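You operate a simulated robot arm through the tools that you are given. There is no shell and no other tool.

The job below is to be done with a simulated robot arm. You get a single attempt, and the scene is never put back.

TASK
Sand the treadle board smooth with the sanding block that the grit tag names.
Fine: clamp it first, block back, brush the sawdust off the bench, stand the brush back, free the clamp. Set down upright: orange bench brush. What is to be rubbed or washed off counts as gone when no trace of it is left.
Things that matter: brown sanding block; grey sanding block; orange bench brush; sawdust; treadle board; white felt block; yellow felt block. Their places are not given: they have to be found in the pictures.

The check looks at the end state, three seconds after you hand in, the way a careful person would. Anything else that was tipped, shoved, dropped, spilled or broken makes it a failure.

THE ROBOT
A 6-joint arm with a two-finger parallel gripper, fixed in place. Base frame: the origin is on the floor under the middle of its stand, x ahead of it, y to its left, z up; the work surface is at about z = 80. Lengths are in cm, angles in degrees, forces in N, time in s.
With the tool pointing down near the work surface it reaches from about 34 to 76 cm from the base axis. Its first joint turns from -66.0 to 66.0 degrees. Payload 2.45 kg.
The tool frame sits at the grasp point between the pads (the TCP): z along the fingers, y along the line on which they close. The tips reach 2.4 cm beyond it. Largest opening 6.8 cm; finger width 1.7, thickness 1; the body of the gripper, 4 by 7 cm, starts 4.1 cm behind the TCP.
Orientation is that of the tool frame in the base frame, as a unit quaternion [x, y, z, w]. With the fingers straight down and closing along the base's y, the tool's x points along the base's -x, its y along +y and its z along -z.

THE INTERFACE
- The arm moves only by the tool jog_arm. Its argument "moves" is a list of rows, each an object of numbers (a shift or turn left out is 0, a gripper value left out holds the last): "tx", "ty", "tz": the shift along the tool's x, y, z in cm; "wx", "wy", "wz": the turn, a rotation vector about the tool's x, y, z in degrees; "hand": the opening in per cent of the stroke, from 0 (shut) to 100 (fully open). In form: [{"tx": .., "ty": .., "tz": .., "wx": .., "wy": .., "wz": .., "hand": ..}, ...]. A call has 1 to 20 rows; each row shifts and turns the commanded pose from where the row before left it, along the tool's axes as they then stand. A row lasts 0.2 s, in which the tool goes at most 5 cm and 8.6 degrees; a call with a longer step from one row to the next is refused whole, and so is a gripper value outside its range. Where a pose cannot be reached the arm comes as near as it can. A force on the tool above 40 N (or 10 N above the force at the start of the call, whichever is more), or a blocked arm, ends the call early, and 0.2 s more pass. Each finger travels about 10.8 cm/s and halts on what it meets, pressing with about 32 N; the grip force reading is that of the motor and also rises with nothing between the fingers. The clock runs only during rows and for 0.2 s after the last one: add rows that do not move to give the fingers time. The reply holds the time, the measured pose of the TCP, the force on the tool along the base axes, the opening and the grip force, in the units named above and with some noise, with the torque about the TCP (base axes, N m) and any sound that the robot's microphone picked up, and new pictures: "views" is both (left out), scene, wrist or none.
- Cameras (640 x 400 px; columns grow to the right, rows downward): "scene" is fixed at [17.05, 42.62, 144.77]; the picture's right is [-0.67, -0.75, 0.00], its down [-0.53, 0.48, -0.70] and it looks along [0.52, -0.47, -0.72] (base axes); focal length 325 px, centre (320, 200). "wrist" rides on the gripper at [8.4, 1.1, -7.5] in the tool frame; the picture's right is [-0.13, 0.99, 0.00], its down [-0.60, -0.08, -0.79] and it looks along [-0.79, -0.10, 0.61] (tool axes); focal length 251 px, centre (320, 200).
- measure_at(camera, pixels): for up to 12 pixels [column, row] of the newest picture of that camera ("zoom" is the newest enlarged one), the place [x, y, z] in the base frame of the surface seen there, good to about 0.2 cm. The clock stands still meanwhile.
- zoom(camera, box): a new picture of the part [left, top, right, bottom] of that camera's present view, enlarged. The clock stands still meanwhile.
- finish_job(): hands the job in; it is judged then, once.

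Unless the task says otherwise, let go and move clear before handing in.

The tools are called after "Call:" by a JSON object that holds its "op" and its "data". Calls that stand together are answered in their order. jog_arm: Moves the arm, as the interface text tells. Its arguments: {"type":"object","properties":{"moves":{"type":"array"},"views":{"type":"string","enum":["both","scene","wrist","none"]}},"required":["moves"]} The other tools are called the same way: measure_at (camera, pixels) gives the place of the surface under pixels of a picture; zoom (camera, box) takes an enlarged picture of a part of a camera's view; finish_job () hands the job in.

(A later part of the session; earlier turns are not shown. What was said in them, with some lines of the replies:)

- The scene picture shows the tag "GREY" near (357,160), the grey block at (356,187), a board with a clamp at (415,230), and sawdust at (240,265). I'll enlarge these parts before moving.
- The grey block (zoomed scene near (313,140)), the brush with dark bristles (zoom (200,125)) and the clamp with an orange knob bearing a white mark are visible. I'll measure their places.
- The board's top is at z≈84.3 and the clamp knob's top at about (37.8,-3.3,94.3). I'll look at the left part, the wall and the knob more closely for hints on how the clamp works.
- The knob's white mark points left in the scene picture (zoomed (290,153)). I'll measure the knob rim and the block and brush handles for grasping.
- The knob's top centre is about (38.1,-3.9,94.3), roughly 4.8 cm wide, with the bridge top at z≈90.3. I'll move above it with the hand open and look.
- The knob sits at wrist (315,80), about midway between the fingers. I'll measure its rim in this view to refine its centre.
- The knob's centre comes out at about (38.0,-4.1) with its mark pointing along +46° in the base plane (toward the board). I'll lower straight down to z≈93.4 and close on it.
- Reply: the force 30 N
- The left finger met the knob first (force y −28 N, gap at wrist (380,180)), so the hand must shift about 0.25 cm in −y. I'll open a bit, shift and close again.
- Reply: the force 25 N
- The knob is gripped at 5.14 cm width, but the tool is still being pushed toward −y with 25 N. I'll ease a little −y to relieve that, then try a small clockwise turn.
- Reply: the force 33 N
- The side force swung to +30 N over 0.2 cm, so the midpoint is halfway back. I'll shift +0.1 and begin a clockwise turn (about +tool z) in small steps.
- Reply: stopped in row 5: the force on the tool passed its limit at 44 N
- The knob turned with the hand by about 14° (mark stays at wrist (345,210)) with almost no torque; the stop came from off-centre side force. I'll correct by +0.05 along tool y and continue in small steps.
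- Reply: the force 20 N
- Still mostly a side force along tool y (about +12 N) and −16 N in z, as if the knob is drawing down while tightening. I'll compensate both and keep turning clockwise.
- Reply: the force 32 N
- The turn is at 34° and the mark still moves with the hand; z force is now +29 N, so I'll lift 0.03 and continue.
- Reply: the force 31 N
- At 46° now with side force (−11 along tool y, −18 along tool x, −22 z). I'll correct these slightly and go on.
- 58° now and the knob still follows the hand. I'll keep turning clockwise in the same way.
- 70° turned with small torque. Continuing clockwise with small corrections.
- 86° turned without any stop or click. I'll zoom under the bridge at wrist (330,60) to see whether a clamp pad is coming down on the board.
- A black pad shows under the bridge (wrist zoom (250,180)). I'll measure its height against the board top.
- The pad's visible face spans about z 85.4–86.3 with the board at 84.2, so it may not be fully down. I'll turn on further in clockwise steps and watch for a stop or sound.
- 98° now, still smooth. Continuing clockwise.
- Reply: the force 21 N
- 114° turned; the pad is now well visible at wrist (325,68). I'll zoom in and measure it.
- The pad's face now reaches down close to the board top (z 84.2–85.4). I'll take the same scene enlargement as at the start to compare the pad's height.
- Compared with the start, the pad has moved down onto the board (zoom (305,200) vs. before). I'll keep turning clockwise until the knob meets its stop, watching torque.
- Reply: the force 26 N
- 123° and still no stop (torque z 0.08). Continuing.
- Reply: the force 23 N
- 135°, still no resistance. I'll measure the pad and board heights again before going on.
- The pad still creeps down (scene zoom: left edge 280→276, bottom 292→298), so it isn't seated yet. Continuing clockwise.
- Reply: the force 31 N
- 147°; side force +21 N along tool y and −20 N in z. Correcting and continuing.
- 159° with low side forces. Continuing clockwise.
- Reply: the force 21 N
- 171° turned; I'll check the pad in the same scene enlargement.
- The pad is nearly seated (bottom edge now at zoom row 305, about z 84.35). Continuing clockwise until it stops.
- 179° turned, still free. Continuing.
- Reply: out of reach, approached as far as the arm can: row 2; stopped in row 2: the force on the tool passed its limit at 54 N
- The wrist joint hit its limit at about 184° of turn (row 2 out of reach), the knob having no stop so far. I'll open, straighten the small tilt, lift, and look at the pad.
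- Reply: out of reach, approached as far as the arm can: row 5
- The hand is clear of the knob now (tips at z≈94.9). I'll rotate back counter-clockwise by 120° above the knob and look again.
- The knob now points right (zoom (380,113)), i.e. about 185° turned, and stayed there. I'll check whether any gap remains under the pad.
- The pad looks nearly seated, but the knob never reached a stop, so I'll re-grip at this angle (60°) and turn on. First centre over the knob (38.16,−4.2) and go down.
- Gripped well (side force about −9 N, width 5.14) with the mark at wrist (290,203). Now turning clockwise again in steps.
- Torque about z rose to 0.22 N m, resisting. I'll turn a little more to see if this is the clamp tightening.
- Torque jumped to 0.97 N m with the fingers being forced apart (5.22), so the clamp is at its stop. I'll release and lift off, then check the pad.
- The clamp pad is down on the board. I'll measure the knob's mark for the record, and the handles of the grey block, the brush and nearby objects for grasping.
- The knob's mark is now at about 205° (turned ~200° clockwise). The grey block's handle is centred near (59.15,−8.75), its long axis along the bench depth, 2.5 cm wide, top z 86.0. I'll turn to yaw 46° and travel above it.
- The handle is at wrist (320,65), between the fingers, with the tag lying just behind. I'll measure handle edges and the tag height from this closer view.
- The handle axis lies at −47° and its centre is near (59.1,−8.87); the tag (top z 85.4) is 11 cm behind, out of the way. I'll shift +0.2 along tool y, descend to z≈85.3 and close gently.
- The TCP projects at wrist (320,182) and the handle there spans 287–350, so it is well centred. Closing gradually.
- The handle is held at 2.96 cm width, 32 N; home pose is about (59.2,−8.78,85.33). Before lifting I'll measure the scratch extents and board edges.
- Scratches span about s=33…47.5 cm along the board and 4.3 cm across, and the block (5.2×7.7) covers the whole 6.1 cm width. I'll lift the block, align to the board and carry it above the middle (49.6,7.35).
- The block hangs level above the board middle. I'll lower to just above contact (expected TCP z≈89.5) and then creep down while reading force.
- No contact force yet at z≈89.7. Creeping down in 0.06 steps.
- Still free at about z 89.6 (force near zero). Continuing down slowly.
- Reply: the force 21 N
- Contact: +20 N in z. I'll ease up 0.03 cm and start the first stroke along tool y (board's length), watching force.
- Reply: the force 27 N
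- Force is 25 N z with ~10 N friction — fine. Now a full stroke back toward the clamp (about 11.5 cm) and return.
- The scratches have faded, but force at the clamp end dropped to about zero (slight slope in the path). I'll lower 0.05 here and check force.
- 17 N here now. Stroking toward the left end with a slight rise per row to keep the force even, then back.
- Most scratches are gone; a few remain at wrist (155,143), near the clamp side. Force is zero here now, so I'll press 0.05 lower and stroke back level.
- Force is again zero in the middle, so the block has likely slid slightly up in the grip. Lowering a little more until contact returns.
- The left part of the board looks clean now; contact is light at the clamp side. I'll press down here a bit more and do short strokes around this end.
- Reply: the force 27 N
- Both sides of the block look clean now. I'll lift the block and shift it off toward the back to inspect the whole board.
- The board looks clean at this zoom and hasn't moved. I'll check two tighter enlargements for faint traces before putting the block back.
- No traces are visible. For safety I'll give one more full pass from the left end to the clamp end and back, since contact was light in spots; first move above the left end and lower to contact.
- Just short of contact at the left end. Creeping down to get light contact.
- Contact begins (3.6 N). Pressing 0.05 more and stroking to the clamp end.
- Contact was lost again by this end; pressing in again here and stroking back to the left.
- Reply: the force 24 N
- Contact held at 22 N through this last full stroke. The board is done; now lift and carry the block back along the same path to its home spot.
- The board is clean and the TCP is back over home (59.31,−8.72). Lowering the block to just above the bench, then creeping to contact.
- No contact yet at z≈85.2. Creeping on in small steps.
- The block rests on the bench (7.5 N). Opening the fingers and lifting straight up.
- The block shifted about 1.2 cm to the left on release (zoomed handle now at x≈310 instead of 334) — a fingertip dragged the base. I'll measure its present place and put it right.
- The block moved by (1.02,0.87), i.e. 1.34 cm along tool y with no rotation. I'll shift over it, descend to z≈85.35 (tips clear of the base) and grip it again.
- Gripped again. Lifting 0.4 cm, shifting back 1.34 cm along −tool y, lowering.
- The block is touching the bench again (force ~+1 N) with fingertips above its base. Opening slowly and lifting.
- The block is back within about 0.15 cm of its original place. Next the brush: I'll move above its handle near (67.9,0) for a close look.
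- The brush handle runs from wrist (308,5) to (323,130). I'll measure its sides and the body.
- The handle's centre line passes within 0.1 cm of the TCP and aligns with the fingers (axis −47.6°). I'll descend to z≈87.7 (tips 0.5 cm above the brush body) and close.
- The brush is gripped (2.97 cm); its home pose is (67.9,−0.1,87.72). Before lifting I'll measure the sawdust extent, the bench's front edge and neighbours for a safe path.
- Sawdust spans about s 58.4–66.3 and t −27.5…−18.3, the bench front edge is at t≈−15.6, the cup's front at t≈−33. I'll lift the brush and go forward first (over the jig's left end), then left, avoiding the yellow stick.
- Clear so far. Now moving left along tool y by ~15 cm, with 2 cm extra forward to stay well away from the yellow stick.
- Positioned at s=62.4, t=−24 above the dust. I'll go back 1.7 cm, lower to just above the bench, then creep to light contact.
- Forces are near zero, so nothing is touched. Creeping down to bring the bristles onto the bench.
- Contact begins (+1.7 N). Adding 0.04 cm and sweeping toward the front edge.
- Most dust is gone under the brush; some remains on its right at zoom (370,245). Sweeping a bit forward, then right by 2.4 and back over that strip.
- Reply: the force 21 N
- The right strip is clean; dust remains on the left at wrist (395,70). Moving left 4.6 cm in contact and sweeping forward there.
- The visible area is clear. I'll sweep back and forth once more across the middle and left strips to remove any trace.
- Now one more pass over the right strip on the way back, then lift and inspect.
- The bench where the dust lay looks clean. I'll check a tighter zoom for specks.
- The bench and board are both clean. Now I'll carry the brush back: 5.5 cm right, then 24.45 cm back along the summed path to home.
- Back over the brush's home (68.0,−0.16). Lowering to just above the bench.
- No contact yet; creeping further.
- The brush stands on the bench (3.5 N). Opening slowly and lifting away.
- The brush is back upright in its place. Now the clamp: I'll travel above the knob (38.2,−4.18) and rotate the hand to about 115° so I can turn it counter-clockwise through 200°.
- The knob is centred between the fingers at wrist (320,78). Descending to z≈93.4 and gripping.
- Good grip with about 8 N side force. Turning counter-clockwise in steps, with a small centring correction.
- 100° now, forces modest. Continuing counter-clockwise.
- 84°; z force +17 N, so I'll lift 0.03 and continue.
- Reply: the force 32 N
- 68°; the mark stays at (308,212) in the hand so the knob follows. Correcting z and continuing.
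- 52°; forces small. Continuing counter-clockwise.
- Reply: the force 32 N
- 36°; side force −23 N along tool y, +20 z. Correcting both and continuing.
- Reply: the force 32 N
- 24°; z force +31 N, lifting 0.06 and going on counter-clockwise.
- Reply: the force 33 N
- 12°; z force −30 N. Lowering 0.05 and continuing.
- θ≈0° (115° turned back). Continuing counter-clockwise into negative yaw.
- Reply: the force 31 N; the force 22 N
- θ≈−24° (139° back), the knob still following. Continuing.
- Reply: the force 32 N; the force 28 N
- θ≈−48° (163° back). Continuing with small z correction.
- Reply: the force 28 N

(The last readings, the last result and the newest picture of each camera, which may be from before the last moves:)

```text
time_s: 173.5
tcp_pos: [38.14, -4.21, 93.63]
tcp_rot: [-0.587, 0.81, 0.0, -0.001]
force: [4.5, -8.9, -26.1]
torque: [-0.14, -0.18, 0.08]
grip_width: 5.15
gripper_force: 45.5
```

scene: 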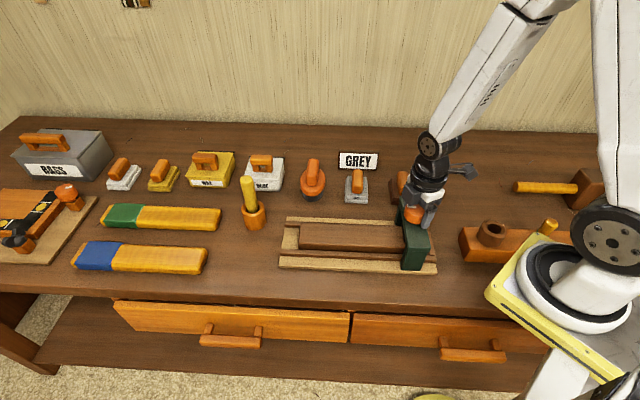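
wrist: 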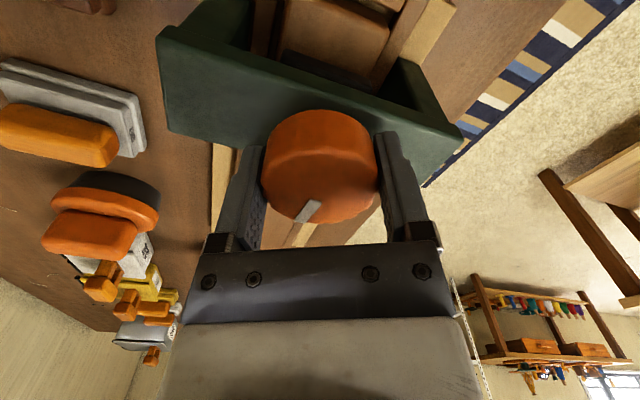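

θ≈−72° (187° back). Continuing the last ~14° to the starting mark or a stop.

Call:
{"op": "jog_arm", "data": {"moves": [{"tz": 0.05, "ty": -0.02}, {"wz": -4}, {"wz": -4}, {}], "views": "none"}}

```text
time_s: 174.5
tcp_pos: [38.24, -4.18, 93.57]
tcp_rot: [-0.642, 0.767, -0.001, -0.001]
force: [-9.1, 0.7, 26.7]
torque: [0.01, 0.14, 0.08]
grip_width: 5.11
gripper_force: 45.0
```

Call:
{"op": "jog_arm", "data": {"moves": [{"tz": -0.05, "ty": 0.02}, {"wz": -3}, {"wz": -3}, {}], "views": "both"}}

Call:
{"op": "zoom", "data": {"camera": "scene", "box": [385, 215, 425, 255]}}

```text
time_s: 175.5
tcp_pos: [38.22, -4.33, 93.59]
tcp_rot: [-0.68, 0.734, 0.001, -0.001]
force: [-4.8, 1.0, -2.6]
torque: [0.28, -0.17, -1.33]
grip_width: 5.09
gripper_force: 45.1
```

scene: 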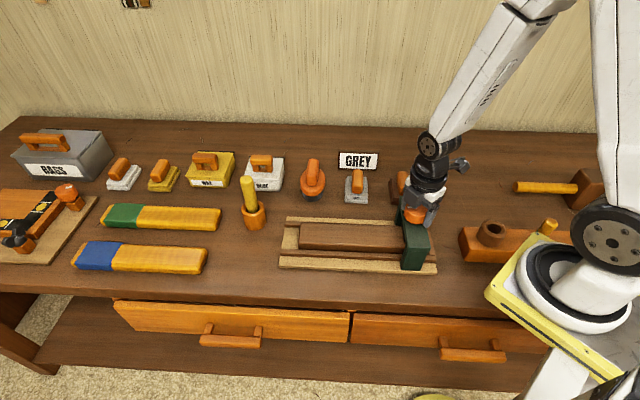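
wrist: 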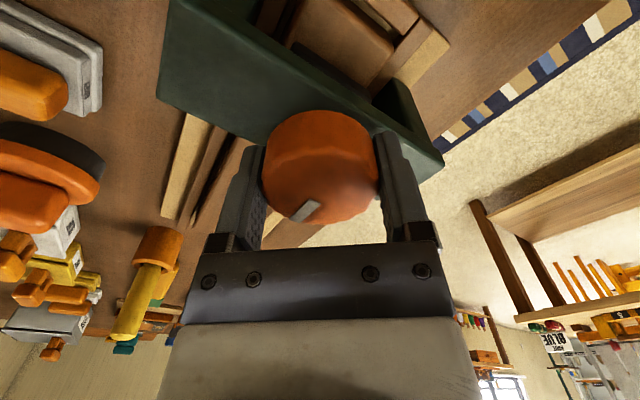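

```text
10.00 times, centred on (405, 235) of scene
```

zoom: 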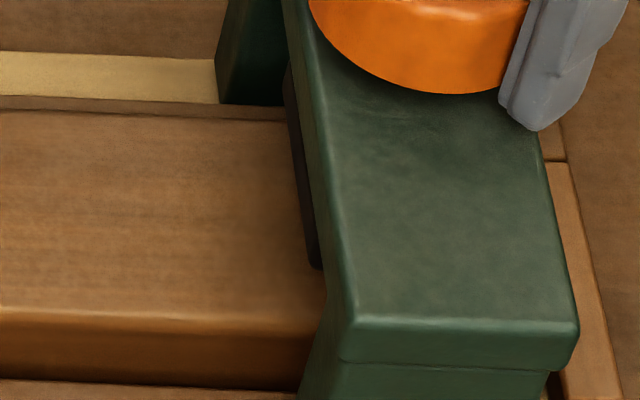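

Torque reached −1.33 N m: the loose stop, and the pad is raised (bottom edge back up to zoom row 270). I'll unwind slightly, release, and lift clear.

Call:
{"op": "jog_arm", "data": {"moves": [{"wz": 3}, {"hand": 100}, {"hand": 100}, {"tz": -1.0}, {"tz": -2.0}, {"tz": -2.5}, {"tz": -2.5}, {"tz": -2.5}, {"tz": -2.5}, {}], "views": "both"}}

Call:
{"op": "zoom", "data": {"camera": "scene", "box": [340, 180, 460, 280]}}

```text
time_s: 177.7
tcp_pos: [38.19, -4.18, 106.74]
tcp_rot: [-0.661, 0.75, -0.001, 0.0]
force: [0.0, -0.2, -0.4]
torque: [0.02, -0.01, 0.05]
grip_width: 6.8
gripper_force: 0.0
```

scene: 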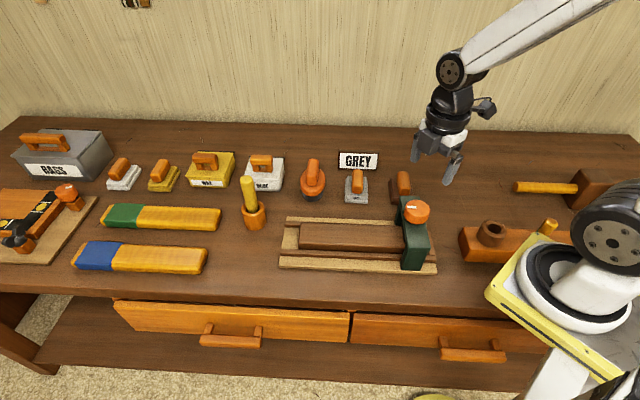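
wrist: 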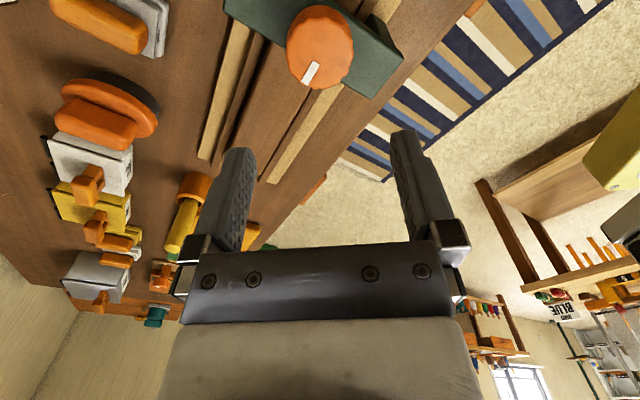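

```text
4.00 times, centred on (400, 230) of scene
```

zoom: 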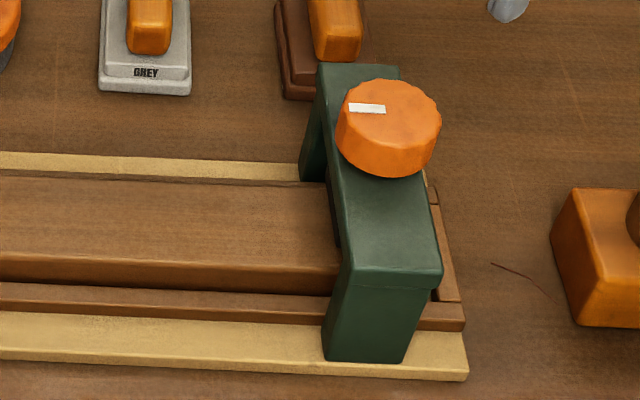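

The knob's mark is back where it started and the pad is up. A last check of the board, the former dust spot and the tools before handing in.

Call:
{"op": "zoom", "data": {"camera": "scene", "box": [285, 210, 405, 275]}}

Call:
{"op": "zoom", "data": {"camera": "scene", "box": [90, 130, 290, 290]}}

Call:
{"op": "zoom", "data": {"camera": "scene", "box": [210, 240, 290, 300]}}

Call:
{"op": "zoom", "data": {"camera": "scene", "box": [260, 130, 460, 290]}}

```text
5.33 times, centred on (345, 242) of scene
```

zoom: 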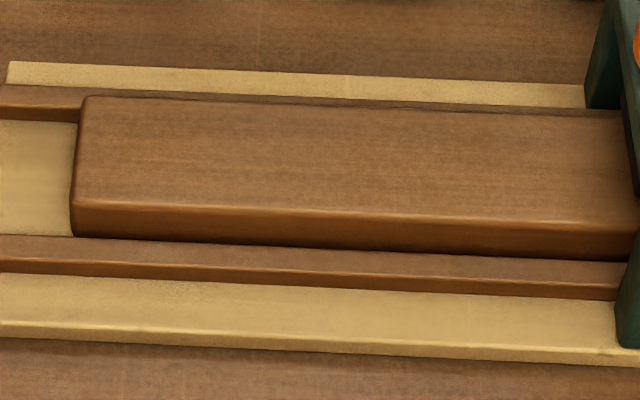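

```text
2.50 times, centred on (190, 210) of scene
```

zoom: 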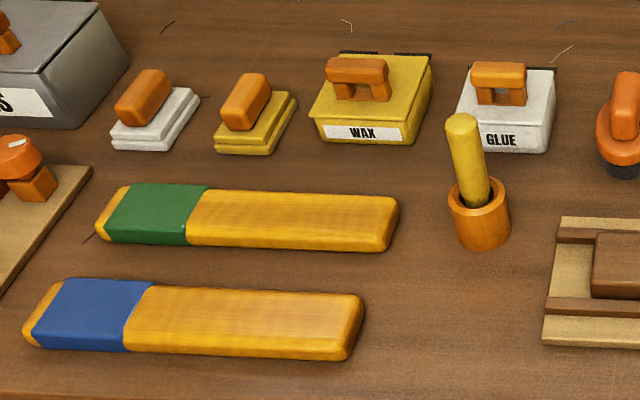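

```text
6.67 times, centred on (250, 270) of scene
```

zoom: 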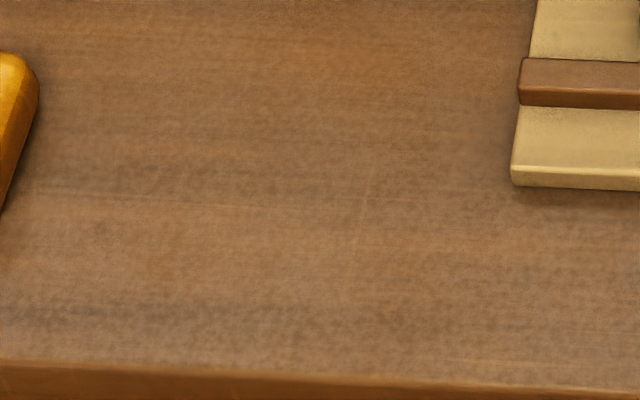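

```text
2.50 times, centred on (360, 210) of scene
```

zoom: 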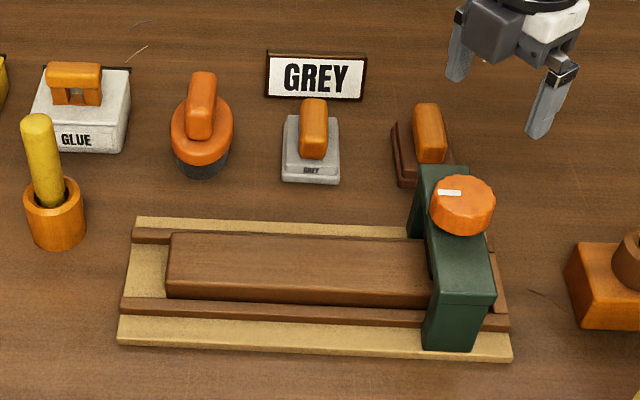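

The board shows no scratches and the bench no sawdust. The grey block and upright brush are back in their places, the clamp is free, and the other things look as they did at the start. The hand is open and clear, so I'm handing in.

Call:
{"op": "finish_job", "data": {}}

```text
The job is handed in.
```

I sanded the treadle board with the grey block, the one the tag names, and handed the job in. The last pictures show no scratches left on the board; I don't have the check's verdict yet.

- **Clamp:** I turned the knob about 200° clockwise to its stop before sanding. Afterwards I turned it back to the loose stop. The pad is raised and the knob's mark is where it started.
- **Grey block:** it slid about 1.3 cm when I first set it down, so I picked it up again and moved it back. It now sits about 0.15 cm from its original spot.
- **Sawdust:** I brushed it toward the front edge of the bench, and enlarged pictures show no specks left.
- **Brush:** it stands upright, within about 0.2 cm of where it was.
- **Everything else:** the other things look unmoved. The hand is open and clear of the bench.
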